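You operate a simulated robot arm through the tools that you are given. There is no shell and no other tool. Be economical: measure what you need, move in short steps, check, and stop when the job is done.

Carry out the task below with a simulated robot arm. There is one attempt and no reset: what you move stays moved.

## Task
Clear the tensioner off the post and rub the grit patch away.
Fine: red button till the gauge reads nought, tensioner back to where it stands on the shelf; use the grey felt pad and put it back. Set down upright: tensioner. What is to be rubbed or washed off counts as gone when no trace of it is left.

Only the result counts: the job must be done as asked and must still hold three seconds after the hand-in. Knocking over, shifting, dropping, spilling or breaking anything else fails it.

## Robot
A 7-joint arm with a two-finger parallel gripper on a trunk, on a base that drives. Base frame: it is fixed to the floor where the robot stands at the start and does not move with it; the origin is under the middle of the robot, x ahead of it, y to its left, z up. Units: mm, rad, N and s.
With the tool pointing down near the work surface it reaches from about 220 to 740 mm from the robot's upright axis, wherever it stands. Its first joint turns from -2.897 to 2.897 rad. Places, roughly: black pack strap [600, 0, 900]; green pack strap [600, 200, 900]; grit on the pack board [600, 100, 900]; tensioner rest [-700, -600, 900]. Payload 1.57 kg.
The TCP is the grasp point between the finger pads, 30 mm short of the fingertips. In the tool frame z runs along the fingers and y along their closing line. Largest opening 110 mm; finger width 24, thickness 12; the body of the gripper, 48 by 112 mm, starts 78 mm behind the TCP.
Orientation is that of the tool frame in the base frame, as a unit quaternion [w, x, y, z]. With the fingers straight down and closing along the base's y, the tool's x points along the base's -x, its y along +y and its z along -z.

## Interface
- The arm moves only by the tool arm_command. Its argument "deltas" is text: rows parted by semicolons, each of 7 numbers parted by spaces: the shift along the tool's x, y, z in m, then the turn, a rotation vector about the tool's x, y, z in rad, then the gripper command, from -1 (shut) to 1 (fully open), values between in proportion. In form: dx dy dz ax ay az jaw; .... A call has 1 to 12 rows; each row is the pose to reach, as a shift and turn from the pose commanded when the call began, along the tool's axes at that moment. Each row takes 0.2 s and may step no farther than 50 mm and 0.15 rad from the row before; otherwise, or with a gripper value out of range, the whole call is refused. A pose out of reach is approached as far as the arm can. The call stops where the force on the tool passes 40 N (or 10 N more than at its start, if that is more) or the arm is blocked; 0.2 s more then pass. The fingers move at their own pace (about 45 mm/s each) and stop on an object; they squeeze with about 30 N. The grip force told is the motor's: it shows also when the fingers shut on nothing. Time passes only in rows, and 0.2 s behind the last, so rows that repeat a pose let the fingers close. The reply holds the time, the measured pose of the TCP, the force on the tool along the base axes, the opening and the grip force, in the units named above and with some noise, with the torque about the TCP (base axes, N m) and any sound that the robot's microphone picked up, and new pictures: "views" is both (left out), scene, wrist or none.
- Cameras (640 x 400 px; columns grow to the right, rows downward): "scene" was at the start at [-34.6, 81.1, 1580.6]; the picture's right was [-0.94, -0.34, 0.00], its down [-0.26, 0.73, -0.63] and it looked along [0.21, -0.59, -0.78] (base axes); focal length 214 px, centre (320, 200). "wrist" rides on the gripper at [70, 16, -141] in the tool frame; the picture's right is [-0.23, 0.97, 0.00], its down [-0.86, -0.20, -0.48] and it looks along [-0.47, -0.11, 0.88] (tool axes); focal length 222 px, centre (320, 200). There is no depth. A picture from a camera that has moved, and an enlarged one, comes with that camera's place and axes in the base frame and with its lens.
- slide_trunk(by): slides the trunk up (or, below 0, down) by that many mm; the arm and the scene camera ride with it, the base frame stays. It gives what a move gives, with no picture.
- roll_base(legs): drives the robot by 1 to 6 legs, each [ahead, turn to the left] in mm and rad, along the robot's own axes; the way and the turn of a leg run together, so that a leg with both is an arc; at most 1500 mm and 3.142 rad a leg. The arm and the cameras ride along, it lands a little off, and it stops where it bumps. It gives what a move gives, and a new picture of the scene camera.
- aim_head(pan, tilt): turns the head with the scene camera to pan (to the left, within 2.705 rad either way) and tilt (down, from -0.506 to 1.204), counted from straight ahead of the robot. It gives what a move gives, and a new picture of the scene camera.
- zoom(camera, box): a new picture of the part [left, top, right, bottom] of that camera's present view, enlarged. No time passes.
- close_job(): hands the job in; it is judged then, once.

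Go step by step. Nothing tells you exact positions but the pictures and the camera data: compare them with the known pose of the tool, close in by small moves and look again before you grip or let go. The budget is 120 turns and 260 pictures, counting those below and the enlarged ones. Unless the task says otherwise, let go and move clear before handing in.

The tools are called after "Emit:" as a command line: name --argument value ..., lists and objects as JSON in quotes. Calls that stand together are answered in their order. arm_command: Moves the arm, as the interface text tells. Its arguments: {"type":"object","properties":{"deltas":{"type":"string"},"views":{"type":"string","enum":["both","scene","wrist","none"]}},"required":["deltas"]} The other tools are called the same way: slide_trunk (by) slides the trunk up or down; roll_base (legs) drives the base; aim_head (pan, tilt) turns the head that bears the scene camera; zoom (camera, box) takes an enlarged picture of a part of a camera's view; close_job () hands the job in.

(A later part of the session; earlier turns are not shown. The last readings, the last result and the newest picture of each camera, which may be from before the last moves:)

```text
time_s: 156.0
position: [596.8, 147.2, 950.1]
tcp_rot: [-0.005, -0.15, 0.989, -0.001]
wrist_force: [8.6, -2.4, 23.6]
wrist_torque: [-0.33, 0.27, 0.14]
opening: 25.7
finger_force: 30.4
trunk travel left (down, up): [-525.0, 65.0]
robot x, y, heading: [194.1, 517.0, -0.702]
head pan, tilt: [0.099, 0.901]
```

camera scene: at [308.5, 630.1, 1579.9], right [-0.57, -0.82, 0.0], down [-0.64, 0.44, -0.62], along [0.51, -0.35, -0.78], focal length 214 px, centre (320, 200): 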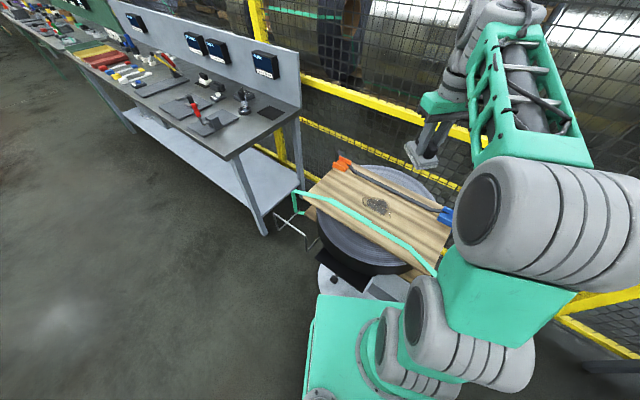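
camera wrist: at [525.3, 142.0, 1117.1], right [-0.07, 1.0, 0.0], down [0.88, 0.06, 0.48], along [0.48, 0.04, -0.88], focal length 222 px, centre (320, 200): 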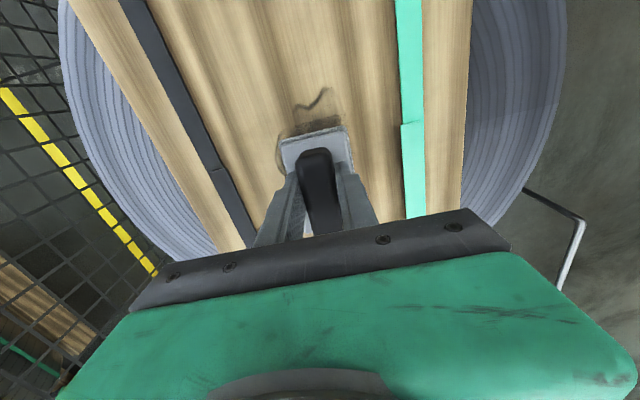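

Contact is near flat now (~22 N). I rub the centre lane with steady strokes, several calls.

Emit:
arm_command --deltas "0.03 0 0 0 0.006 0 -1; 0 0 -0.0005 0 0.006 0 -1; -0.03 0 -0.001 0 0.006 0 -1; 0 0 -0.0005 0 0.006 0 -1; 0.03 0 0 0 0.006 0 -1; 0 0 -0.0005 0 0.006 0 -1; -0.03 0 -0.001 0 0.006 0 -1; 0 0 -0.0005 0 0.006 0 -1; 0.03 0 0 0 0.006 0 -1; 0 0 -0.0005 0 0.006 0 -1; -0.03 0 -0.001 0 0.006 0 -1; 0 0 -0.0005 0 0.006 0 -1" --views "none"

Emit:
arm_command --deltas "0.03 0 0.0003 0 0 0 -1; 0 0 0 0 0 0 -1; -0.03 0 -0.0003 0 0 0 -1; 0 0 0 0 0 0 -1; 0.03 0 0.0003 0 0 0 -1; 0 0 0 0 0 0 -1; -0.03 0 -0.0003 0 0 0 -1; 0 0 0 0 0 0 -1; 0.03 0 0.0003 0 0 0 -1; 0 0 0 0 0 0 -1; -0.03 0 -0.0003 0 0 0 -1; 0 0 0 0 0 0 -1" --views "none"

Emit:
zoom --camera "scene" --box '[345, 185, 409, 225]'

```text
time_s: 158.6
position: [596.0, 145.7, 950.5]
tcp_rot: [-0.009, -0.149, 0.989, 0.001]
wrist_force: [-0.6, -0.7, -0.4]
wrist_torque: [0.02, -0.01, -0.02]
opening: 25.5
finger_force: 29.8
trunk travel left (down, up): [-525.0, 65.0]
robot x, y, heading: [192.8, 516.8, -0.702]
head pan, tilt: [0.099, 0.901]
```

```text
time_s: 161.2
position: [595.1, 147.8, 949.4]
tcp_rot: [-0.009, -0.149, 0.989, 0.0]
wrist_force: [-0.3, 0.7, -0.9]
wrist_torque: [0.02, 0.03, -0.04]
opening: 25.3
finger_force: 30.5
trunk travel left (down, up): [-525.0, 65.0]
robot x, y, heading: [192.1, 521.3, -0.702]
head pan, tilt: [0.099, 0.901]
```

```text
10.00 times, centred on (377, 205) of scene
camera zoom: at [309.2, 629.6, 1579.9], right [-0.57, -0.82, 0.0], down [-0.65, 0.45, -0.62], along [0.51, -0.35, -0.78], focal length 2145 px, centre (-250, 150)
```

zoom: 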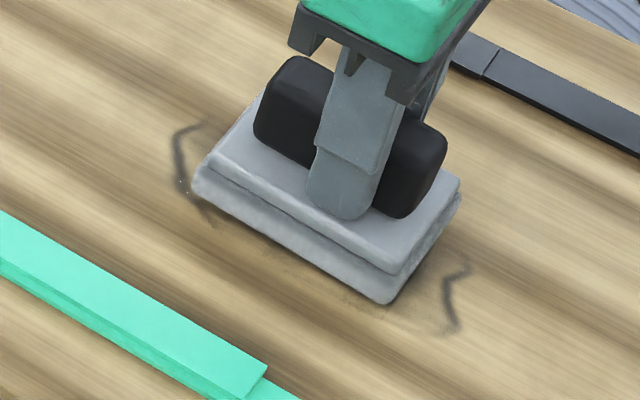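

Contact faded because the pad creeps up in the grip. I follow it down.

Emit:
arm_command --deltas "0 0 0.001 0 0 0 -1; 0 0 0.002 0 0 0 -1; 0 0 0.002 0 0 0 -1" --views "none"

Emit:
arm_command --deltas "0 0 0.001 0 0 0 -1; 0 0 0.001 0 0 0 -1" --views "none"

```text
time_s: 162.0
position: [596.3, 146.3, 948.8]
tcp_rot: [-0.009, -0.149, 0.989, 0.0]
wrist_force: [-1.7, 0.4, 2.5]
wrist_torque: [-0.13, 0.18, -0.04]
opening: 25.3
finger_force: 30.1
trunk travel left (down, up): [-525.0, 65.0]
robot x, y, heading: [190.9, 519.5, -0.697]
head pan, tilt: [0.099, 0.901]
```

```text
time_s: 162.6
position: [596.7, 146.5, 948.6]
tcp_rot: [-0.009, -0.149, 0.989, -0.002]
wrist_force: [-2.0, -0.4, 11.7]
wrist_torque: [-0.13, 0.53, -0.07]
opening: 25.2
finger_force: 30.1
trunk travel left (down, up): [-525.0, 65.0]
robot x, y, heading: [192.7, 516.8, -0.702]
head pan, tilt: [0.099, 0.901]
```

Emit:
arm_command --deltas "0 0 0.0005 0 0.006 0 -1; 0.03 0 0.001 0 0.006 0 -1; 0 0 0.001 0 0.006 0 -1; -0.03 0 0.0005 0 0.006 0 -1; 0 0 0.001 0 0.006 0 -1; 0.03 0 0.0015 0 0.006 0 -1; 0 0 0.0013 0 0.006 0 -1; -0.03 0 0.001 0 0.006 0 -1; 0 0 0.0015 0 0.006 0 -1; 0.03 0 0.002 0 0.006 0 -1; 0 0 0.002 0 0.006 0 -1" --views "none"

Emit:
arm_command --deltas "-0.04 0 -0.001 0 0 0 -1; -0.08 0 -0.002 0 0 0 -1; -0.1 0 -0.002 0 0 0 -1" --views "none"

Emit:
zoom --camera "scene" --box '[345, 185, 409, 225]'

```text
time_s: 165.0
position: [592.2, 145.7, 946.2]
tcp_rot: [-0.011, -0.146, 0.989, -0.001]
wrist_force: [-15.0, -10.9, 26.5]
wrist_torque: [-0.22, 0.58, -0.07]
opening: 25.5
finger_force: 30.1
trunk travel left (down, up): [-525.0, 65.0]
robot x, y, heading: [192.1, 517.1, -0.704]
head pan, tilt: [0.099, 0.901]
```

```text
time_s: 165.8
position: [688.9, 176.9, 946.4]
tcp_rot: [-0.012, -0.148, 0.989, 0.0]
wrist_force: [-17.3, -4.3, 26.7]
wrist_torque: [-0.18, 0.45, -0.03]
opening: 25.7
finger_force: 30.2
trunk travel left (down, up): [-525.0, 65.0]
robot x, y, heading: [195.4, 515.2, -0.707]
head pan, tilt: [0.099, 0.901]
```

```text
10.00 times, centred on (377, 205) of scene
camera zoom: at [304.8, 630.4, 1580.2], right [-0.57, -0.82, 0.0], down [-0.64, 0.44, -0.62], along [0.51, -0.35, -0.78], focal length 2145 px, centre (-250, 150)
```

zoom: 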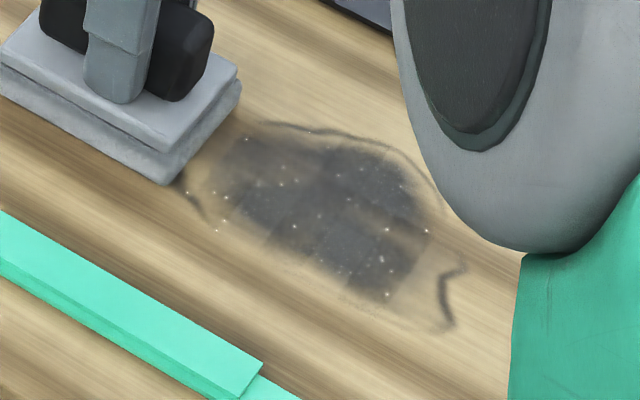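

Now at ~26 N the patch is clearly paler. I keep on in lanes at this pressure.

Emit:
arm_command --deltas "0.04 0 0.001 0 0 0 -1; 0.08 0 0.0019 0 0 0 -1; 0.12 0 0.0029 0 0 0 -1; 0.145 0 0.0035 0 0 0 -1; 0.1 0 0.0024 0 0 0 -1; 0.06 0 0.0014 0 0 0 -1; 0.1 0 0.0024 0 0 0 -1; 0.145 0 0.0035 0 0 0 -1; 0.1 0 0.0024 0 0 0 -1; 0.06 0 0.0014 0 0 0 -1; 0.1 0 0.0024 0 0 0 -1" --views "none"

Emit:
arm_command --deltas "0 -0.02 0 0 0 0 -1; 0.04 -0.02 0.001 0 0 0 -1; 0 -0.02 0 0 0 0 -1; -0.04 -0.02 -0.001 0 0 0 -1; 0 -0.02 0 0 0 0 -1; 0.04 -0.02 0.001 0 0 0 -1; 0 -0.02 0 0 0 0 -1; -0.04 -0.02 -0.001 0 0 0 -1; 0 -0.02 0 0 0 0 -1; 0.04 -0.02 0.001 0 0 0 -1; 0 -0.02 0 0 0 0 -1; 0 0 0 0 0 0 -1" --views "none"

```text
time_s: 167.7
position: [562.0, 134.3, 945.9]
tcp_rot: [-0.016, -0.138, 0.99, -0.002]
wrist_force: [-8.1, -0.5, 16.2]
wrist_torque: [0.16, -0.29, -0.06]
opening: 25.5
finger_force: 30.3
trunk travel left (down, up): [-525.0, 65.0]
robot x, y, heading: [195.9, 515.2, -0.701]
head pan, tilt: [0.099, 0.901]
stopped in row 9: the force on the tool passed its limit (the readings are from after the stop); the commanded pose is now the measured one
```

```text
time_s: 170.3
position: [565.7, 136.2, 945.9]
tcp_rot: [-0.016, -0.142, 0.99, -0.001]
wrist_force: [2.7, -9.3, 25.6]
wrist_torque: [-0.21, -0.47, -0.06]
opening: 25.3
finger_force: 29.8
trunk travel left (down, up): [-525.0, 65.0]
robot x, y, heading: [194.9, 520.0, -0.71]
head pan, tilt: [0.099, 0.901]
```

Emit:
arm_command --deltas "-0.033 -0.02 -0.0013 0 0 0 -1; -0.073 -0.02 -0.0025 0 0 0 -1; -0.033 -0.02 -0.0013 0 0 0 -1; 0.007 -0.02 0 0 0 0 -1; -0.033 -0.02 -0.0013 0 0 0 -1; -0.073 -0.02 -0.0025 0 0 0 -1; -0.033 -0.02 -0.0013 0 0 0 -1; 0.007 -0.02 0 0 0 0 -1; -0.033 -0.02 -0.0013 0 0 0 -1; -0.073 -0.02 -0.0025 0 0 0 -1; -0.033 -0.02 -0.0013 0 0 0 -1; -0.033 0 -0.0013 0 0 0 -1" --views "none"

Emit:
arm_command --deltas "0 0.018 0 0 0 0 -1; 0.04 0.018 0.0013 0 0 0 -1; 0 0.018 0 0 0 0 -1; -0.04 0.018 -0.0013 0 0 0 -1; 0 0.018 0 0 0 0 -1; 0.04 0.018 0.0013 0 0 0 -1; 0 0.018 0 0 0 0 -1; -0.04 0.018 -0.0013 0 0 0 -1; 0 0.018 0 0 0 0 -1; 0.04 0.018 0.0013 0 0 0 -1; 0 0.018 0 0 0 0 -1; 0 0 0 0 0 0 -1" --views "none"

Emit:
zoom --camera "scene" --box '[345, 185, 409, 225]'

```text
time_s: 170.6
position: [566.7, 135.7, 946.0]
tcp_rot: [-0.019, -0.137, 0.99, 0.003]
wrist_force: [-8.2, 4.4, 14.1]
wrist_torque: [0.05, -0.37, 0.17]
opening: 25.7
finger_force: 30.6
trunk travel left (down, up): [-525.0, 65.0]
robot x, y, heading: [190.4, 516.2, -0.705]
head pan, tilt: [0.099, 0.901]
stopped in row 1: the force on the tool passed its limit (the readings are from after the stop); the commanded pose is now the measured one
```

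```text
time_s: 172.1
position: [532.5, 143.9, 945.6]
tcp_rot: [-0.024, -0.125, 0.992, 0.003]
wrist_force: [-8.2, -0.1, 13.6]
wrist_torque: [-0.28, -0.35, -0.17]
opening: 25.5
finger_force: 30.2
trunk travel left (down, up): [-525.0, 65.0]
robot x, y, heading: [192.0, 517.9, -0.709]
head pan, tilt: [0.099, 0.901]
stopped in row 7: the force on the tool passed its limit (the readings are from after the stop); the commanded pose is now the measured one
```

```text
10.00 times, centred on (377, 205) of scene
camera zoom: at [308.2, 630.5, 1579.7], right [-0.57, -0.82, 0.0], down [-0.64, 0.45, -0.62], along [0.51, -0.35, -0.78], focal length 2145 px, centre (-250, 150)
```

zoom: 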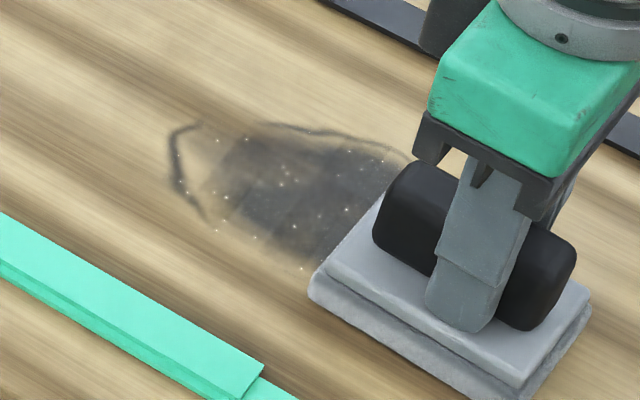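

Fading goes on. I recentre, correct the yaw drift and use a somewhat lighter press so strokes are not cut off.

Emit:
arm_command --deltas "0 0 -0.001 0 0 0 -1; -0.03 -0.007 -0.0025 0 0 -0.025 -1; -0.0626 -0.0136 -0.0032 0 0 -0.05 -1; -0.0626 -0.0136 -0.0032 0 0 -0.05 -1" --views "none"

```text
time_s: 173.1
position: [596.5, 146.2, 946.9]
tcp_rot: [-0.023, -0.151, 0.988, 0.004]
wrist_force: [-10.7, -3.1, 17.6]
wrist_torque: [-0.4, -0.51, -0.25]
opening: 25.5
finger_force: 29.6
trunk travel left (down, up): [-525.0, 65.0]
robot x, y, heading: [193.8, 518.8, -0.702]
head pan, tilt: [0.099, 0.901]
```

Emit:
arm_command --deltas "0.035 0 0.0015 0 0 0 -1; 0 0 0 0 0 0 -1; -0.035 0 -0.0015 0 0 0 -1; 0 0 0 0 0 0 -1; 0.035 0 0.0015 0 0 0 -1; 0 0 0 0 0 0 -1; -0.035 0 -0.0015 0 0 0 -1; 0 0 0 0 0 0 -1; 0.035 0 0.0015 0 0 0 -1; 0 0 0 0 0 0 -1; -0.035 0 -0.0015 0 0 0 -1; 0 0 0 0 0 0 -1" --views "none"

Emit:
arm_command --deltas "0 -0.02 -0.0003 0 0 0 -1; 0.035 -0.02 0.0012 0 0 0 -1; 0 -0.02 -0.0003 0 0 0 -1; -0.035 -0.02 -0.0018 0 0 0 -1; 0 -0.02 -0.0003 0 0 0 -1; 0.035 -0.02 0.0012 0 0 0 -1; 0 -0.02 -0.0003 0 0 0 -1; -0.035 -0.02 -0.0018 0 0 0 -1; 0 -0.02 -0.0003 0 0 0 -1; 0.035 -0.02 0.0012 0 0 0 -1; 0 -0.02 -0.0003 0 0 0 -1; 0 0 0 0 0 0 -1" --views "none"

Emit:
arm_command --deltas "0 0.018 0.0003 0 0 0 -1; 0.035 0.018 0.0018 0 0 0 -1; 0 0.018 0.0003 0 0 0 -1; -0.035 0.018 -0.0012 0 0 0 -1; 0 0.018 0.0003 0 0 0 -1; 0.035 0.018 0.0018 0 0 0 -1; 0 0.018 0.0003 0 0 0 -1; -0.035 0.018 -0.0012 0 0 0 -1; 0 0.018 0.0003 0 0 0 -1; 0.035 0.018 0.0018 0 0 0 -1; 0 0.018 0.0003 0 0 0 -1; 0 0 0 0 0 0 -1" --views "none"

Emit:
zoom --camera "scene" --box '[345, 185, 409, 225]'

```text
time_s: 174.4
position: [573.1, 138.1, 947.2]
tcp_rot: [-0.028, -0.14, 0.99, 0.006]
wrist_force: [-9.9, -0.5, 14.8]
wrist_torque: [-0.26, -0.29, -0.19]
opening: 25.6
finger_force: 30.2
trunk travel left (down, up): [-525.0, 65.0]
robot x, y, heading: [191.4, 519.4, -0.704]
head pan, tilt: [0.099, 0.901]
stopped in row 6: the force on the tool passed its limit (the readings are from after the stop); the commanded pose is now the measured one
```

```text
time_s: 176.0
position: [553.6, 109.9, 948.0]
tcp_rot: [-0.032, -0.13, 0.991, 0.008]
wrist_force: [-8.4, 0.2, 12.8]
wrist_torque: [-0.26, -0.3, -0.18]
opening: 25.4
finger_force: 29.3
trunk travel left (down, up): [-525.0, 65.0]
robot x, y, heading: [193.3, 516.9, -0.707]
head pan, tilt: [0.099, 0.901]
stopped in row 7: the force on the tool passed its limit (the readings are from after the stop); the commanded pose is now the measured one
```

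```text
time_s: 178.3
position: [522.0, 120.9, 947.6]
tcp_rot: [-0.035, -0.12, 0.992, 0.008]
wrist_force: [-9.4, -0.8, 13.6]
wrist_torque: [-0.29, -0.28, -0.15]
opening: 25.5
finger_force: 29.7
trunk travel left (down, up): [-525.0, 65.0]
robot x, y, heading: [196.6, 519.0, -0.714]
head pan, tilt: [0.099, 0.901]
stopped in row 11: the force on the tool passed its limit (the readings are from after the stop); the commanded pose is now the measured one
```

```text
10.00 times, centred on (377, 205) of scene
camera zoom: at [308.3, 630.1, 1579.7], right [-0.57, -0.82, 0.0], down [-0.64, 0.45, -0.62], along [0.51, -0.36, -0.78], focal length 2145 px, centre (-250, 150)
```

zoom: 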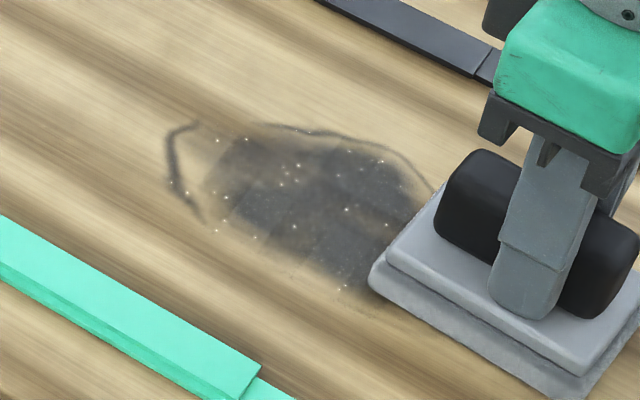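

I recentre with the pad lifted a touch, then straighten the tool while pressing so the pad stays flat.

Emit:
arm_command --deltas "0 0 -0.004 0 0 0 -1; -0.04 0.003 -0.0067 0 0 -0.03 -1; -0.0789 0.005 -0.0092 0 0 -0.06 -1; -0.0789 0.005 -0.0052 0 0 -0.06 -1; -0.0789 0.005 -0.0032 0 0 -0.06 -1" --views "none"

```text
time_s: 179.5
position: [600.5, 144.5, 947.2]
tcp_rot: [-0.033, -0.153, 0.988, 0.008]
wrist_force: [-1.9, 3.2, 27.1]
wrist_torque: [-0.23, -1.45, 0.07]
opening: 25.7
finger_force: 30.0
trunk travel left (down, up): [-525.0, 65.0]
robot x, y, heading: [194.6, 513.8, -0.706]
head pan, tilt: [0.099, 0.901]
```

Emit:
arm_command --deltas "0 0 -0.003 0.013 -0.031 0 -1; 0 0 -0.003 0.026 -0.063 0 -1; 0 0 -0.001 0.026 -0.063 0 -1; 0 0 -0.001 0.026 -0.063 0 -1" --views "none"

```text
time_s: 180.5
position: [598.9, 145.1, 946.0]
tcp_rot: [-0.001, -0.153, 0.988, 0.002]
wrist_force: [-7.8, -1.4, 28.6]
wrist_torque: [-0.05, -0.49, 0.04]
opening: 25.2
finger_force: 29.5
trunk travel left (down, up): [-525.0, 65.0]
robot x, y, heading: [194.3, 519.8, -0.702]
head pan, tilt: [0.099, 0.901]
```

Emit:
arm_command --deltas "0 0 -0.0007 0 0 0 -1; 0.02 0 -0.0007 0 0 0 -1; 0.04 0 -0.0007 0 0 0 -1; 0.02 0 -0.0007 0 0 0 -1; 0 0 -0.0007 0 0 0 -1; -0.02 0 -0.0007 0 0 0 -1; -0.04 0 -0.0007 0 0 0 -1; -0.02 0 -0.0007 0 0 0 -1; 0 0 -0.0007 0 0 0 -1; 0.02 0 -0.0007 0 0 0 -1; 0.04 0 -0.0007 0 0 0 -1; 0.02 0 -0.0007 0 0 0 -1" --views "none"

Emit:
zoom --camera "scene" --box '[345, 185, 409, 225]'

```text
time_s: 183.1
position: [579.2, 139.8, 946.0]
tcp_rot: [-0.004, -0.151, 0.988, 0.002]
wrist_force: [-6.4, -5.6, 12.1]
wrist_torque: [-0.6, -0.08, -0.47]
opening: 25.3
finger_force: 29.8
trunk travel left (down, up): [-525.0, 65.0]
robot x, y, heading: [192.2, 514.8, -0.712]
head pan, tilt: [0.099, 0.901]
```

```text
10.00 times, centred on (377, 205) of scene
camera zoom: at [309.3, 628.9, 1579.9], right [-0.57, -0.82, 0.0], down [-0.64, 0.45, -0.62], along [0.51, -0.36, -0.78], focal length 2145 px, centre (-250, 150)
```

zoom: 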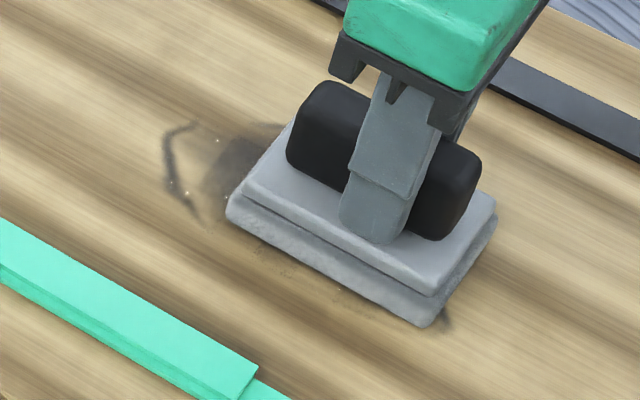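

Slow strokes at ~12–15 N run without stops. I continue lane by lane.

Emit:
arm_command --deltas "0 -0.022 0.0003 0 0 0 -1; -0.03 -0.022 0.0003 0 0 0 -1; -0.06 -0.022 0.0003 0 0 0 -1; -0.035 -0.022 0.0003 0 0 0 -1; -0.005 -0.022 0.0003 0 0 0 -1; 0.025 -0.022 0.0003 0 0 0 -1; -0.005 -0.022 0.0003 0 0 0 -1; -0.035 -0.022 0.0003 0 0 0 -1; -0.065 -0.022 0.0003 0 0 0 -1; -0.035 -0.022 0.0003 0 0 0 -1; -0.005 -0.022 0.0003 0 0 0 -1; 0 0 0.0003 0 0 0 -1" --views "none"

Emit:
arm_command --deltas "0 0.018 0.0003 0 0 0 -1; -0.03 0.018 0.0003 0 0 0 -1; -0.06 0.018 0.0003 0 0 0 -1; -0.035 0.018 0.0003 0 0 0 -1; -0.005 0.018 0.0003 0 0 0 -1; 0.025 0.018 0.0003 0 0 0 -1; -0.005 0.018 0.0003 0 0 0 -1; -0.035 0.018 0.0003 0 0 0 -1; -0.065 0.018 0.0003 0 0 0 -1; -0.035 0.018 0.0003 0 0 0 -1; -0.005 0.018 0.0003 0 0 0 -1; 0 0 0.0003 0 0 0 -1" --views "none"

Emit:
arm_command --deltas "-0.03 0 0 0 0 0 -1; -0.06 0 0 0 0 0 -1; -0.035 0 0 0 0 0 -1; -0.005 0 0 0 0 0 -1; 0.025 0 0 0 0 0 -1; -0.005 0 0 0 0 0 -1; -0.035 0 0 0 0 0 -1; -0.065 0 0 0 0 0 -1; -0.1 0 0 0 0 0 -1; -0.13 0 0 0 0 0 -1" --views "none"

Emit:
zoom --camera "scene" --box '[345, 185, 409, 225]'

```text
time_s: 185.7
position: [579.4, 136.2, 946.2]
tcp_rot: [-0.003, -0.151, 0.989, 0.002]
wrist_force: [-0.6, -8.9, 19.7]
wrist_torque: [-0.59, -0.59, -0.16]
opening: 25.5
finger_force: 29.9
trunk travel left (down, up): [-525.0, 65.0]
robot x, y, heading: [194.7, 516.7, -0.708]
head pan, tilt: [0.099, 0.901]
```

```text
time_s: 187.3
position: [559.0, 150.3, 946.4]
tcp_rot: [-0.007, -0.141, 0.99, 0.003]
wrist_force: [-9.2, 0.8, 13.0]
wrist_torque: [-0.16, -0.36, -0.09]
opening: 25.5
finger_force: 30.4
trunk travel left (down, up): [-525.0, 65.0]
robot x, y, heading: [191.9, 517.1, -0.71]
head pan, tilt: [0.099, 0.901]
stopped in row 7: the force on the tool passed its limit (the readings are from after the stop); the commanded pose is now the measured one
```

```text
time_s: 189.1
position: [622.1, 169.1, 944.6]
tcp_rot: [-0.007, -0.144, 0.99, 0.004]
wrist_force: [1.9, 5.5, 12.1]
wrist_torque: [0.1, -0.58, 0.09]
opening: 25.8
finger_force: 30.2
trunk travel left (down, up): [-525.0, 65.0]
robot x, y, heading: [194.6, 514.3, -0.715]
head pan, tilt: [0.099, 0.901]
stopped in row 9: the force on the tool passed its limit (the readings are from after the stop); the commanded pose is now the measured one
```

```text
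10.00 times, centred on (377, 205) of scene
camera zoom: at [309.1, 629.7, 1579.4], right [-0.57, -0.82, 0.0], down [-0.64, 0.45, -0.62], along [0.51, -0.36, -0.78], focal length 2145 px, centre (-250, 150)
```

zoom: 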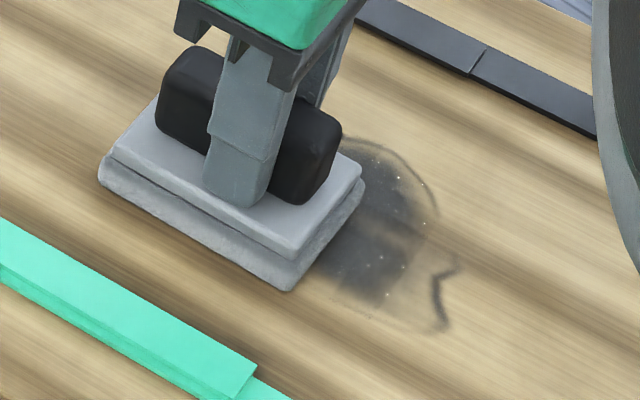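

Emit:
arm_command --deltas "0.015 -0.007 -0.001 0.01 -0.0127 -0.01 -1; 0.031 -0.0145 -0.001 0.01 -0.0127 -0.01 -1; 0.055 -0.0145 -0.001 0.01 -0.0127 -0.01 -1; 0.075 -0.0145 -0.001 0.01 -0.0127 -0.01 -1; 0.05 -0.0145 -0.001 0.01 -0.0127 -0.01 -1; 0.025 -0.0145 -0.001 0.01 -0.0127 -0.01 -1; 0 -0.0145 -0.001 0.01 -0.0127 -0.01 -1; 0.025 -0.0145 -0.001 0.01 -0.0127 -0.01 -1; 0.05 -0.0145 -0.001 0.01 -0.0127 -0.01 -1; 0.075 -0.0145 -0.001 0.01 -0.0127 -0.01 -1; 0.05 -0.0145 -0.001 0.01 -0.0127 -0.01 -1; 0.031 -0.0145 -0.001 0.01 -0.0127 -0.01 -1" --views "none"

```text
time_s: 191.7
position: [592.4, 146.0, 945.2]
tcp_rot: [-0.001, -0.147, 0.989, 0.0]
wrist_force: [-9.1, -3.0, 11.7]
wrist_torque: [-0.36, 0.84, -0.12]
opening: 25.4
finger_force: 29.8
trunk travel left (down, up): [-525.0, 65.0]
robot x, y, heading: [192.2, 517.4, -0.708]
head pan, tilt: [0.099, 0.901]
```

Emit:
arm_command --deltas "0 -0.02 0 0 0 0 -1; 0.025 -0.02 0 0 0 0 -1; 0.045 -0.02 0 0 0 0 -1; 0.02 -0.02 0 0 0 0 -1; -0.005 -0.02 0 0 0 0 -1; -0.03 -0.02 0 0 0 0 -1; -0.05 -0.02 0 0 0 0 -1; -0.025 -0.02 0 0 0 0 -1; 0 -0.02 0 0 0 0 -1; 0.025 -0.02 0 0 0 0 -1; 0 -0.02 0 0 0 0 -1; 0 0 0 0 0 0 -1" --views "none"

Emit:
arm_command --deltas "0 0.018 0 0 0 0 -1; 0.025 0.018 0 0 0 0 -1; 0.045 0.018 0 0 0 0 -1; 0.02 0.018 0 0 0 0 -1; -0.005 0.018 0 0 0 0 -1; -0.03 0.018 0 0 0 0 -1; -0.05 0.018 0 0 0 0 -1; -0.025 0.018 0 0 0 0 -1; 0 0.018 0 0 0 0 -1; 0.025 0.018 0 0 0 0 -1; 0 0.018 0 0 0 0 -1; 0 0 0 0 0 0 -1" --views "none"

Emit:
arm_command --deltas "-0.025 0 0 0 0 0 -1; -0.05 0 0 0 0 0 -1; -0.075 0 0 0 0 0 -1; -0.1 0 0 0 0 0 -1" --views "none"

Emit:
zoom --camera "scene" --box '[345, 185, 409, 225]'

```text
time_s: 194.3
position: [596.3, 145.2, 946.8]
tcp_rot: [-0.001, -0.147, 0.989, 0.002]
wrist_force: [-0.8, 1.2, 13.7]
wrist_torque: [-0.05, -0.06, 0.07]
opening: 25.4
finger_force: 30.2
trunk travel left (down, up): [-525.0, 65.0]
robot x, y, heading: [190.9, 517.4, -0.711]
head pan, tilt: [0.099, 0.901]
```

```text
time_s: 196.9
position: [595.6, 149.3, 945.0]
tcp_rot: [-0.001, -0.15, 0.989, 0.001]
wrist_force: [-3.3, 13.3, 17.7]
wrist_torque: [0.46, -0.04, 0.28]
opening: 25.6
finger_force: 30.3
trunk travel left (down, up): [-525.0, 65.0]
robot x, y, heading: [193.2, 518.3, -0.711]
head pan, tilt: [0.099, 0.901]
```

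```text
time_s: 197.9
position: [689.1, 175.8, 946.0]
tcp_rot: [-0.001, -0.146, 0.989, 0.001]
wrist_force: [-8.6, -2.6, 13.5]
wrist_torque: [-0.19, 0.54, -0.03]
opening: 25.5
finger_force: 30.4
trunk travel left (down, up): [-525.0, 65.0]
robot x, y, heading: [193.0, 515.9, -0.712]
head pan, tilt: [0.099, 0.901]
```

```text
10.00 times, centred on (377, 205) of scene
camera zoom: at [308.1, 628.2, 1580.0], right [-0.57, -0.82, 0.0], down [-0.64, 0.45, -0.62], along [0.51, -0.36, -0.78], focal length 2145 px, centre (-250, 150)
```

zoom: 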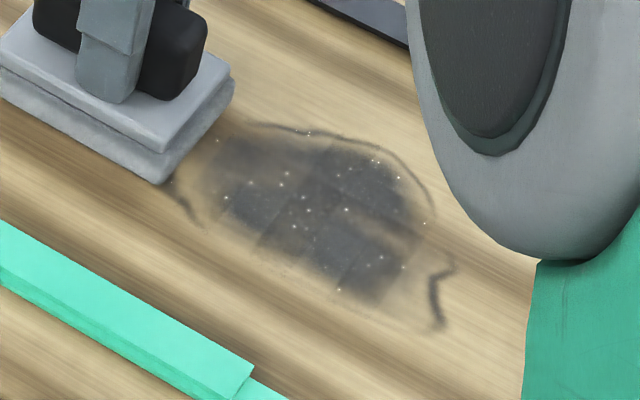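

To judge progress properly I take an extreme enlargement of the patch centre and its edge as a baseline.

Emit:
zoom --camera "scene" --box '[360, 197, 392, 217]'

Emit:
zoom --camera "wrist" --box '[230, 0, 390, 100]'

```text
16.00 times, centred on (376, 207) of scene
camera zoom: at [308.1, 628.2, 1580.0], right [-0.57, -0.82, 0.0], down [-0.64, 0.45, -0.62], along [0.51, -0.36, -0.78], focal length 3432 px, centre (-576, 88)
```

zoom: 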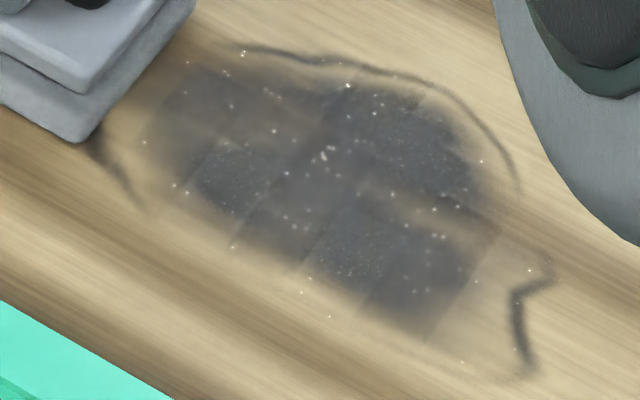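

```text
4.00 times, centred on (310, 50) of wrist
camera zoom: at [617.8, 169.2, 1087.4], right [-0.07, 1.0, 0.0], down [0.88, 0.06, 0.48], along [0.48, 0.03, -0.88], focal length 888 px, centre (360, 800)
```

zoom: 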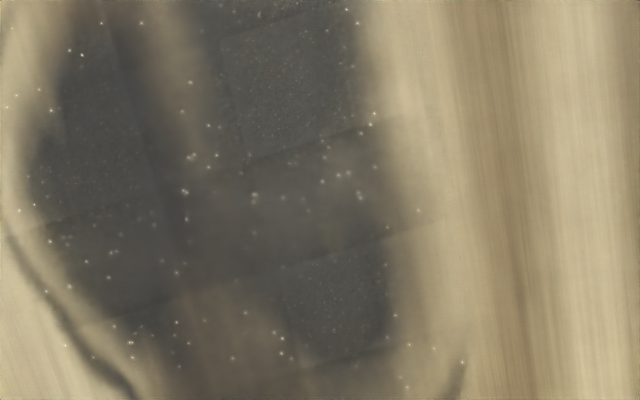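

I lift away to the same clear viewing pose as before (t=150) and take the identical enlargement for a true comparison.

Emit:
arm_command --deltas "0 0 -0.045 0 0 0 -1; 0.03 0 -0.085 0 0 0 -1; 0.06 0 -0.12 0 0 0 -1; 0.09 0 -0.155 0 0 0 -1; 0.12 -0.005 -0.19 0 0 0 -1; 0.14 -0.01 -0.23 0 0 0 -1; 0.16 -0.01 -0.27 0 0 0 -1; 0.17 -0.01 -0.29 0 0 0.14 -1; 0.17 -0.01 -0.29 0 0 0.28 -1; 0.17 -0.01 -0.29 0 0 0.42 -1; 0.17 -0.01 -0.29 0 0 0.56 -1; 0.17 -0.01 -0.29 0 0 0.7 -1" --views "none"

Emit:
zoom --camera "scene" --box '[345, 185, 409, 225]'

```text
time_s: 200.5
position: [530.3, 115.9, 1235.1]
tcp_rot: [-0.002, 0.202, 0.979, 0.001]
wrist_force: [0.2, 0.9, -0.5]
wrist_torque: [-0.02, 0.02, 0.02]
opening: 25.5
finger_force: 30.4
trunk travel left (down, up): [-525.0, 65.0]
robot x, y, heading: [190.6, 517.8, -0.711]
head pan, tilt: [0.099, 0.901]
```

```text
10.00 times, centred on (377, 205) of scene
camera zoom: at [310.6, 627.9, 1579.8], right [-0.57, -0.82, 0.0], down [-0.64, 0.45, -0.62], along [0.51, -0.36, -0.78], focal length 2145 px, centre (-250, 150)
```

zoom: 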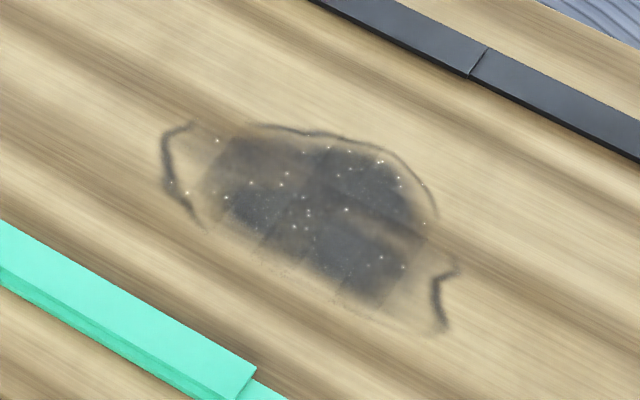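

The picture is practically unchanged, so something about my rubbing does not count. I test much slower strokes with light pressure over the near hook and half the patch.

Emit:
arm_command --deltas "0 0 0 0 0 -0.14 -1; 0 0 0 0 0 -0.28 -1; 0 0 0 0 0 -0.42 -1; 0 0 0 0 0 -0.56 -1; -0.03 0.01 0.02 0 0 -0.7 -1; -0.045 0.02 0.06 0 0 -0.7 -1; -0.045 0.02 0.105 0 0 -0.7 -1; -0.045 0.02 0.15 0 0 -0.7 -1; -0.045 0.02 0.195 0 0 -0.7 -1; -0.045 0.02 0.24 0 0 -0.7 -1; -0.045 0.02 0.275 0 0 -0.7 -1" --views "none"

```text
time_s: 202.9
position: [580.4, 116.1, 960.3]
tcp_rot: [-0.002, -0.146, 0.989, 0.001]
wrist_force: [0.0, -0.2, -1.4]
wrist_torque: [0.02, -0.01, 0.02]
opening: 25.2
finger_force: 30.0
out of reach, approached as far as the arm can: row 10
trunk travel left (down, up): [-525.0, 65.0]
robot x, y, heading: [191.7, 516.4, -0.712]
head pan, tilt: [0.099, 0.901]
```

Emit:
arm_command --deltas "0.02 0.018 0.004 0 0 0 -1; 0.035 0.018 0.01 0 0 0 -1; 0.035 0.018 0.0135 0 0 0 -1; 0.035 0.018 0.0135 0 0 0 -1" --views "none"

```text
time_s: 203.9
position: [542.2, 123.2, 947.0]
tcp_rot: [-0.002, -0.148, 0.989, 0.0]
wrist_force: [0.1, -0.3, -0.4]
wrist_torque: [0.0, 0.01, 0.0]
opening: 25.3
finger_force: 30.1
trunk travel left (down, up): [-525.0, 65.0]
robot x, y, heading: [191.3, 518.5, -0.715]
head pan, tilt: [0.099, 0.901]
```

Emit:
arm_command --deltas "0 0 0.001 0 0 0 -1; 0 0 0.0015 0 0 0 -1; 0 0 0.0015 0 0 0 -1" --views "none"

```text
time_s: 204.7
position: [542.1, 123.9, 946.4]
tcp_rot: [-0.001, -0.147, 0.989, 0.001]
wrist_force: [-0.7, -0.4, 5.3]
wrist_torque: [0.06, -0.23, -0.01]
opening: 25.5
finger_force: 30.5
trunk travel left (down, up): [-525.0, 65.0]
robot x, y, heading: [194.6, 516.0, -0.711]
head pan, tilt: [0.099, 0.901]
```

Emit:
arm_command --deltas "-0.006 0 0.0003 0 0 0 -1; -0.012 0 0.0003 0 0 0 -1; -0.018 0 0.0003 0 0 0 -1; -0.024 0 0.0003 0 0 0 -1; -0.03 0 0.0003 0 0 0 -1; -0.036 0 0.0003 0 0 0 -1; -0.042 0 0.0003 0 0 0 -1; -0.048 0 0.0003 0 0 0 -1; -0.054 0 0.0003 0 0 0 -1; -0.06 0 0.0003 0 0 0 -1; -0.066 0 0.0003 0 0 0 -1; -0.072 0 0.0003 0 0 0 -1" --views "none"

Emit:
arm_command --deltas "0.006 0 0 0 0 0 -1; 0.012 0 0 0 0 0 -1; 0.018 0 0 0 0 0 -1; 0.024 0 0 0 0 0 -1; 0.03 0 0 0 0 0 -1; 0.036 0 0 0 0 0 -1; 0.042 0 0 0 0 0 -1; 0.048 0 0 0 0 0 -1; 0.054 0 0 0 0 0 -1; 0.06 0 0 0 0 0 -1; 0.066 0 0 0 0 0 -1; 0.072 0 0 0 0 0 -1" --views "none"

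Emit:
arm_command --deltas "-0.006 0 0 0 0 0 -1; -0.012 0 0 0 0 0 -1; -0.018 0 0 0 0 0 -1; -0.024 0 0 0 0 0 -1; -0.03 0 0 0 0 0 -1; -0.036 0 0 0 0 0 -1; -0.042 0 0 0 0 0 -1; -0.048 0 0 0 0 0 -1; -0.054 0 0 0 0 0 -1; -0.06 0 0 0 0 0 -1; -0.066 0 0 0 0 0 -1; -0.072 0 0 0 0 0 -1" --views "none"

Emit:
zoom --camera "scene" --box '[345, 185, 409, 225]'

```text
time_s: 207.3
position: [606.9, 145.6, 946.0]
tcp_rot: [-0.001, -0.147, 0.989, 0.001]
wrist_force: [-12.2, -3.1, 17.6]
wrist_torque: [-0.13, 0.33, -0.01]
opening: 25.7
finger_force: 30.3
trunk travel left (down, up): [-525.0, 65.0]
robot x, y, heading: [195.0, 518.4, -0.715]
head pan, tilt: [0.099, 0.901]
```

```text
time_s: 209.9
position: [542.3, 125.2, 946.4]
tcp_rot: [-0.002, -0.148, 0.989, 0.0]
wrist_force: [13.0, 4.1, 17.8]
wrist_torque: [0.11, -0.52, 0.05]
opening: 25.6
finger_force: 30.2
trunk travel left (down, up): [-525.0, 65.0]
robot x, y, heading: [196.1, 516.1, -0.707]
head pan, tilt: [0.099, 0.901]
```

```text
time_s: 212.5
position: [609.1, 144.9, 946.0]
tcp_rot: [-0.002, -0.146, 0.989, 0.001]
wrist_force: [-12.3, -4.6, 15.9]
wrist_torque: [-0.2, 0.11, -0.12]
opening: 25.3
finger_force: 30.2
trunk travel left (down, up): [-525.0, 65.0]
robot x, y, heading: [192.0, 517.8, -0.712]
head pan, tilt: [0.099, 0.901]
```

```text
10.00 times, centred on (377, 205) of scene
camera zoom: at [307.8, 628.2, 1580.0], right [-0.57, -0.82, 0.0], down [-0.64, 0.45, -0.62], along [0.51, -0.36, -0.78], focal length 2145 px, centre (-250, 150)
```

zoom: 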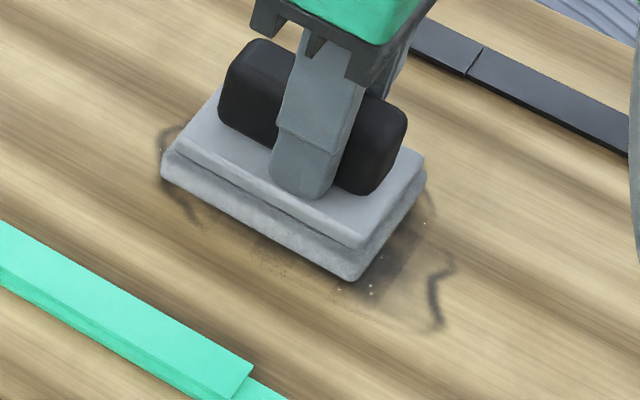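

Emit:
arm_command --deltas "0.008 0 0 0 0 0 -1; 0.016 0 0 0 0 0 -1; 0.024 0 0 0 0 0 -1; 0.032 0 0 0 0 0 -1; 0.04 0 0 0 0 0 -1; 0.048 0 0 0 0 0 -1; 0.056 0 0 0 0 0 -1; 0.064 0 0 0 0 0 -1; 0.072 0 0 0 0 0 -1; 0.064 0 0 0 0 0 -1; 0.056 0 0 0 0 0 -1; 0.048 0 0 0 0 0 -1" --views "none"

Emit:
arm_command --deltas "-0.01 0 0 0 0 0 -1; -0.02 0 0 0 0 0 -1; -0.03 0 0 0 0 0 -1; -0.04 0 0 0 0 0 -1; -0.05 0 0 0 0 0 -1; -0.065 0 0 0 0 0 -1; -0.08 0 0 0 0 0 -1; -0.095 0 0 0 0 0 -1; -0.11 0 0 0 0 0 -1; -0.125 0 0 0 0 0 -1; -0.14 0 0 0 0 0 -1" --views "none"

Emit:
zoom --camera "scene" --box '[345, 185, 409, 225]'

Emit:
zoom --camera "wrist" --box '[200, 0, 400, 125]'

```text
time_s: 215.1
position: [562.9, 131.7, 945.3]
tcp_rot: [-0.001, -0.146, 0.989, 0.001]
wrist_force: [-13.4, -3.8, 17.2]
wrist_torque: [-0.4, 0.69, -0.22]
opening: 25.5
finger_force: 29.7
trunk travel left (down, up): [-525.0, 65.0]
robot x, y, heading: [195.7, 518.4, -0.712]
head pan, tilt: [0.099, 0.901]
```

```text
time_s: 217.5
position: [697.1, 171.8, 946.0]
tcp_rot: [0.0, -0.146, 0.989, 0.001]
wrist_force: [-14.0, -4.2, 20.4]
wrist_torque: [-0.17, 0.37, -0.04]
opening: 25.4
finger_force: 30.0
trunk travel left (down, up): [-525.0, 65.0]
robot x, y, heading: [192.5, 518.0, -0.713]
head pan, tilt: [0.099, 0.901]
```

```text
10.00 times, centred on (377, 205) of scene
camera zoom: at [307.0, 628.2, 1580.1], right [-0.57, -0.82, 0.0], down [-0.64, 0.45, -0.62], along [0.51, -0.36, -0.78], focal length 2145 px, centre (-250, 150)
```

zoom: 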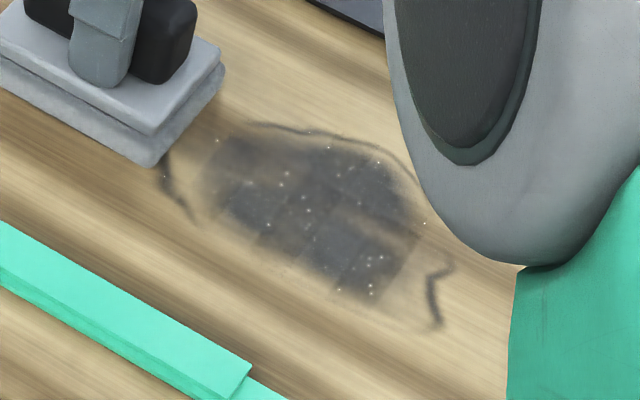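

```text
3.20 times, centred on (300, 62) of wrist
camera zoom: at [625.1, 166.0, 1087.4], right [-0.06, 1.0, 0.0], down [0.88, 0.06, 0.48], along [0.48, 0.03, -0.88], focal length 711 px, centre (384, 640)
```

zoom: 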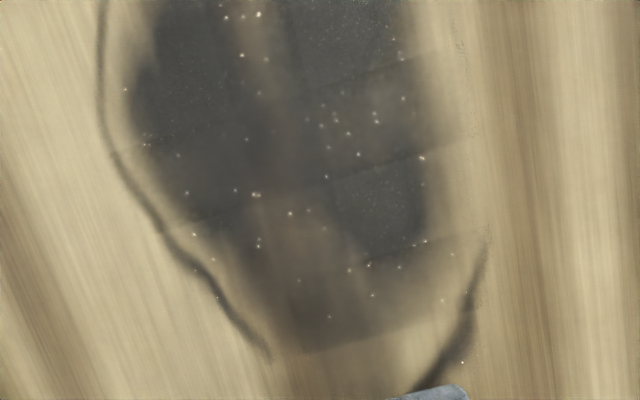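

Still doubtful. Before changing plan I try full-length strokes that run clear past both ends of the patch.

Emit:
arm_command --deltas "0.04 0 0 0 0 0 -1; 0.08 0 0 0 0 0 -1; 0.12 0 0 0 0 0 -1; 0.16 0 0 0 0 0 -1; 0.2 0 0 0 0 0 -1; 0.23 0 0 0 0 0 -1; 0.19 0 0 0 0 0 -1; 0.15 0 0 0 0 0 -1; 0.11 0 0 0 0 0 -1; 0.07 0 0 0 0 0 -1; 0.03 0 0 0 0 0 -1; 0 0 0 0 0 0 -1" --views "none"

Emit:
arm_command --deltas "0.04 0 0 0 0 0 -1; 0.08 0 0 0 0 0 -1; 0.12 0 0 0 0 0 -1; 0.16 0 0 0 0 0 -1; 0.2 0 0 0 0 0 -1; 0.23 0 0 0 0 0 -1; 0.19 0 0 0 0 0 -1; 0.15 0 0 0 0 0 -1; 0.11 0 0 0 0 0 -1; 0.07 0 0 0 0 0 -1; 0.03 0 0 0 0 0 -1; 0 0 0 0 0 0 -1" --views "none"

Emit:
zoom --camera "wrist" --box '[200, 0, 400, 125]'

```text
time_s: 220.1
position: [696.4, 172.5, 945.4]
tcp_rot: [0.0, -0.147, 0.989, -0.001]
wrist_force: [-14.7, -4.7, 26.3]
wrist_torque: [-0.03, 0.97, -0.01]
opening: 25.3
finger_force: 29.9
trunk travel left (down, up): [-525.0, 65.0]
robot x, y, heading: [189.5, 515.8, -0.713]
head pan, tilt: [0.099, 0.901]
```

```text
time_s: 222.7
position: [698.0, 171.6, 946.7]
tcp_rot: [-0.001, -0.147, 0.989, 0.001]
wrist_force: [-5.9, -2.6, 12.1]
wrist_torque: [0.01, 0.34, -0.02]
opening: 25.5
finger_force: 29.9
trunk travel left (down, up): [-525.0, 65.0]
robot x, y, heading: [195.5, 516.2, -0.714]
head pan, tilt: [0.099, 0.901]
```

```text
3.20 times, centred on (300, 62) of wrist
camera zoom: at [627.2, 166.8, 1087.4], right [-0.07, 1.0, 0.0], down [0.88, 0.06, 0.48], along [0.48, 0.03, -0.88], focal length 711 px, centre (384, 640)
```

zoom: 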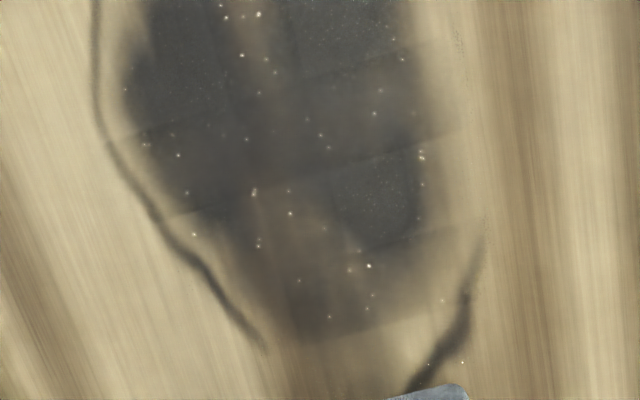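

No change at all, so this pad is evidently not doing it; another grey candidate is the soft-edged grey block on the pack bench near the red tool. First I must return this pad to its mat, so I lift and drive back there.

Emit:
arm_command --deltas "0 0 -0.04 0 0 0 -1; 0.02 0 -0.08 0 0 0 -1; 0.05 0 -0.115 0 0 0 -1; 0.08 0 -0.15 0 0 0 -1; 0.11 0.005 -0.185 0 0 0 -1; 0.14 0.01 -0.22 0 0 0 -1; 0.16 0.015 -0.25 0 0 0 -1; 0.17 0.02 -0.26 0 0 0 -1" --views "none"

Emit:
roll_base --legs '[[-60, 0], [0, 1.59], [498, 0], [0, -1.265], [635, 0], [0, -0.474]]'

Emit:
aim_head --pan 0.1 --tilt 0.75

```text
time_s: 224.5
position: [529.2, 140.8, 1206.2]
tcp_rot: [-0.002, -0.147, 0.989, 0.001]
wrist_force: [-0.8, -0.2, -0.5]
wrist_torque: [0.03, -0.01, 0.0]
opening: 25.4
finger_force: 29.8
trunk travel left (down, up): [-525.0, 65.0]
robot x, y, heading: [192.8, 519.8, -0.711]
head pan, tilt: [0.099, 0.901]
```

```text
time_s: 239.6
position: [1338.2, 295.3, 1205.7]
tcp_rot: [-0.001, -0.078, 0.997, 0.001]
wrist_force: [0.8, -0.7, -1.1]
wrist_torque: [0.03, -0.03, 0.0]
opening: 25.4
finger_force: 29.2
trunk travel left (down, up): [-525.0, 65.0]
robot x, y, heading: [1054.1, 715.1, -0.851]
head pan, tilt: [0.099, 0.901]
camera scene: at [1187.3, 808.2, 1579.9], right [-0.68, -0.73, 0.0], down [-0.57, 0.53, -0.62], along [0.45, -0.42, -0.78], focal length 214 px, centre (320, 200)
```

scene: 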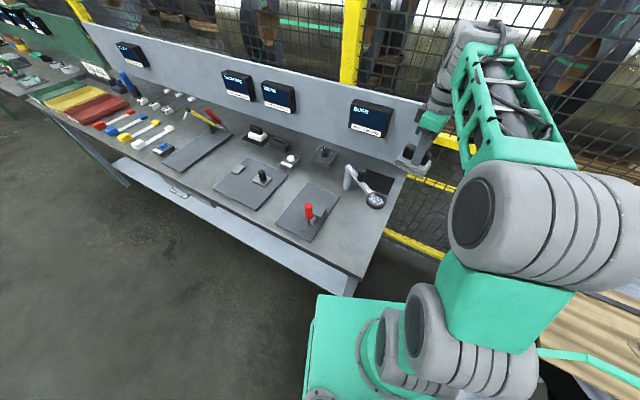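

```text
time_s: 240.3
position: [1338.3, 296.2, 1204.5]
tcp_rot: [-0.002, -0.078, 0.997, 0.002]
wrist_force: [-0.3, 0.2, -1.6]
wrist_torque: [0.04, 0.0, -0.02]
opening: 25.5
finger_force: 30.2
trunk travel left (down, up): [-525.0, 65.0]
robot x, y, heading: [1055.8, 714.7, -0.853]
head pan, tilt: [0.099, 0.75]
camera scene: at [1192.9, 803.3, 1591.7], right [-0.68, -0.73, 0.0], down [-0.5, 0.47, -0.73], along [0.53, -0.5, -0.68], focal length 214 px, centre (320, 200)
```

scene: 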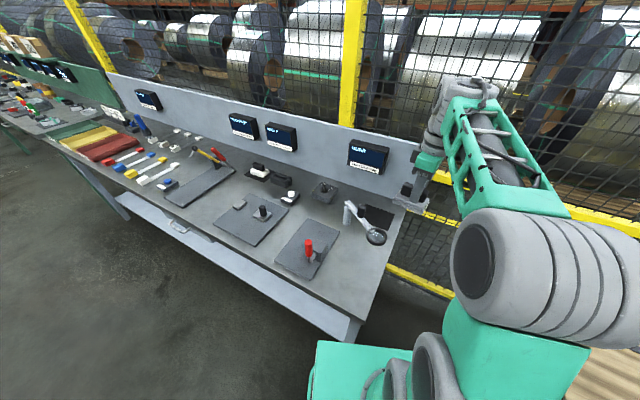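

Before putting it down I look carefully at the other items on these benches for a grey felt pad.

Emit:
zoom --camera "scene" --box '[200, 130, 400, 255]'

Emit:
zoom --camera "scene" --box '[0, 50, 240, 200]'

Emit:
zoom --camera "scene" --box '[392, 170, 440, 215]'

Emit:
zoom --camera "scene" --box '[240, 155, 304, 195]'

```text
3.20 times, centred on (300, 192) of scene
camera zoom: at [1192.9, 803.3, 1591.7], right [-0.68, -0.73, 0.0], down [-0.5, 0.47, -0.73], along [0.53, -0.5, -0.68], focal length 686 px, centre (384, 224)
```

zoom: 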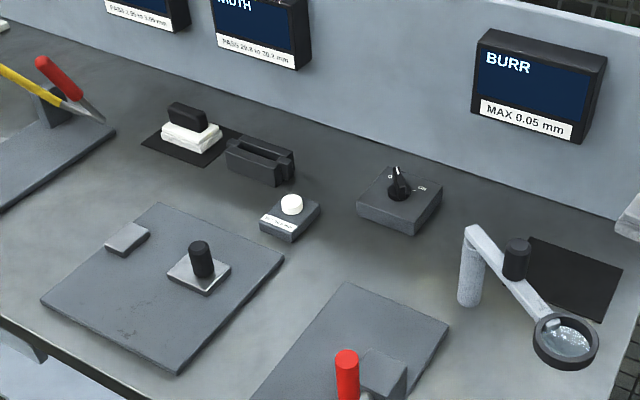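

```text
2.67 times, centred on (120, 125) of scene
camera zoom: at [1192.9, 803.3, 1591.7], right [-0.68, -0.73, 0.0], down [-0.5, 0.47, -0.73], along [0.53, -0.5, -0.68], focal length 572 px, centre (853, 400)
```

zoom: 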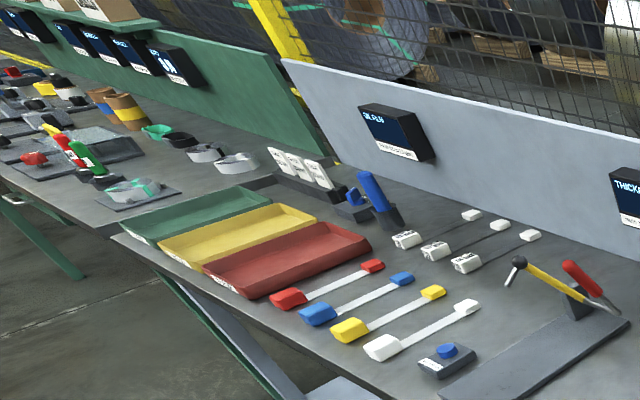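

```text
8.89 times, centred on (416, 192) of scene
camera zoom: at [1192.9, 803.3, 1591.7], right [-0.68, -0.73, 0.0], down [-0.5, 0.47, -0.73], along [0.53, -0.5, -0.68], focal length 1906 px, centre (-533, 267)
```

zoom: 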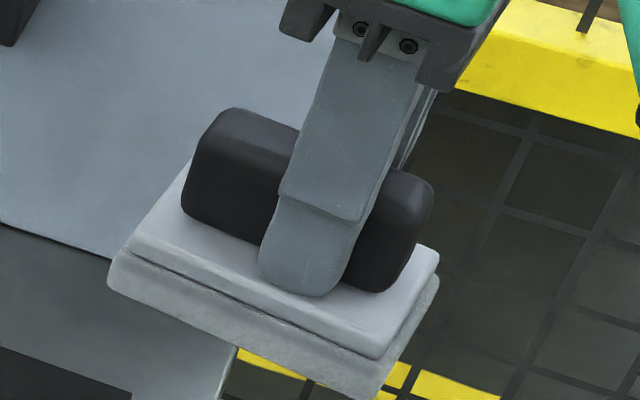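

```text
10.00 times, centred on (272, 175) of scene
camera zoom: at [1192.9, 803.3, 1591.7], right [-0.68, -0.73, 0.0], down [-0.5, 0.47, -0.73], along [0.53, -0.5, -0.68], focal length 2145 px, centre (800, 450)
```

zoom: 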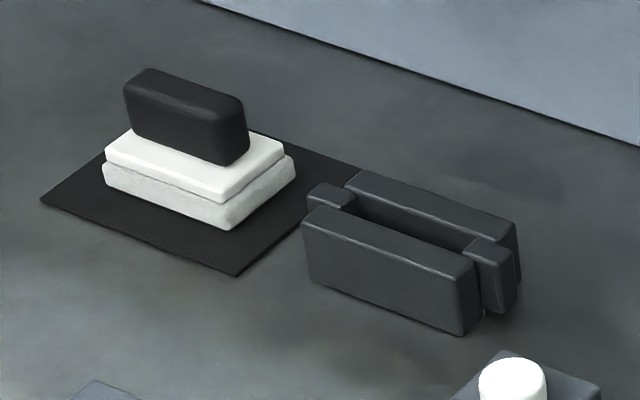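

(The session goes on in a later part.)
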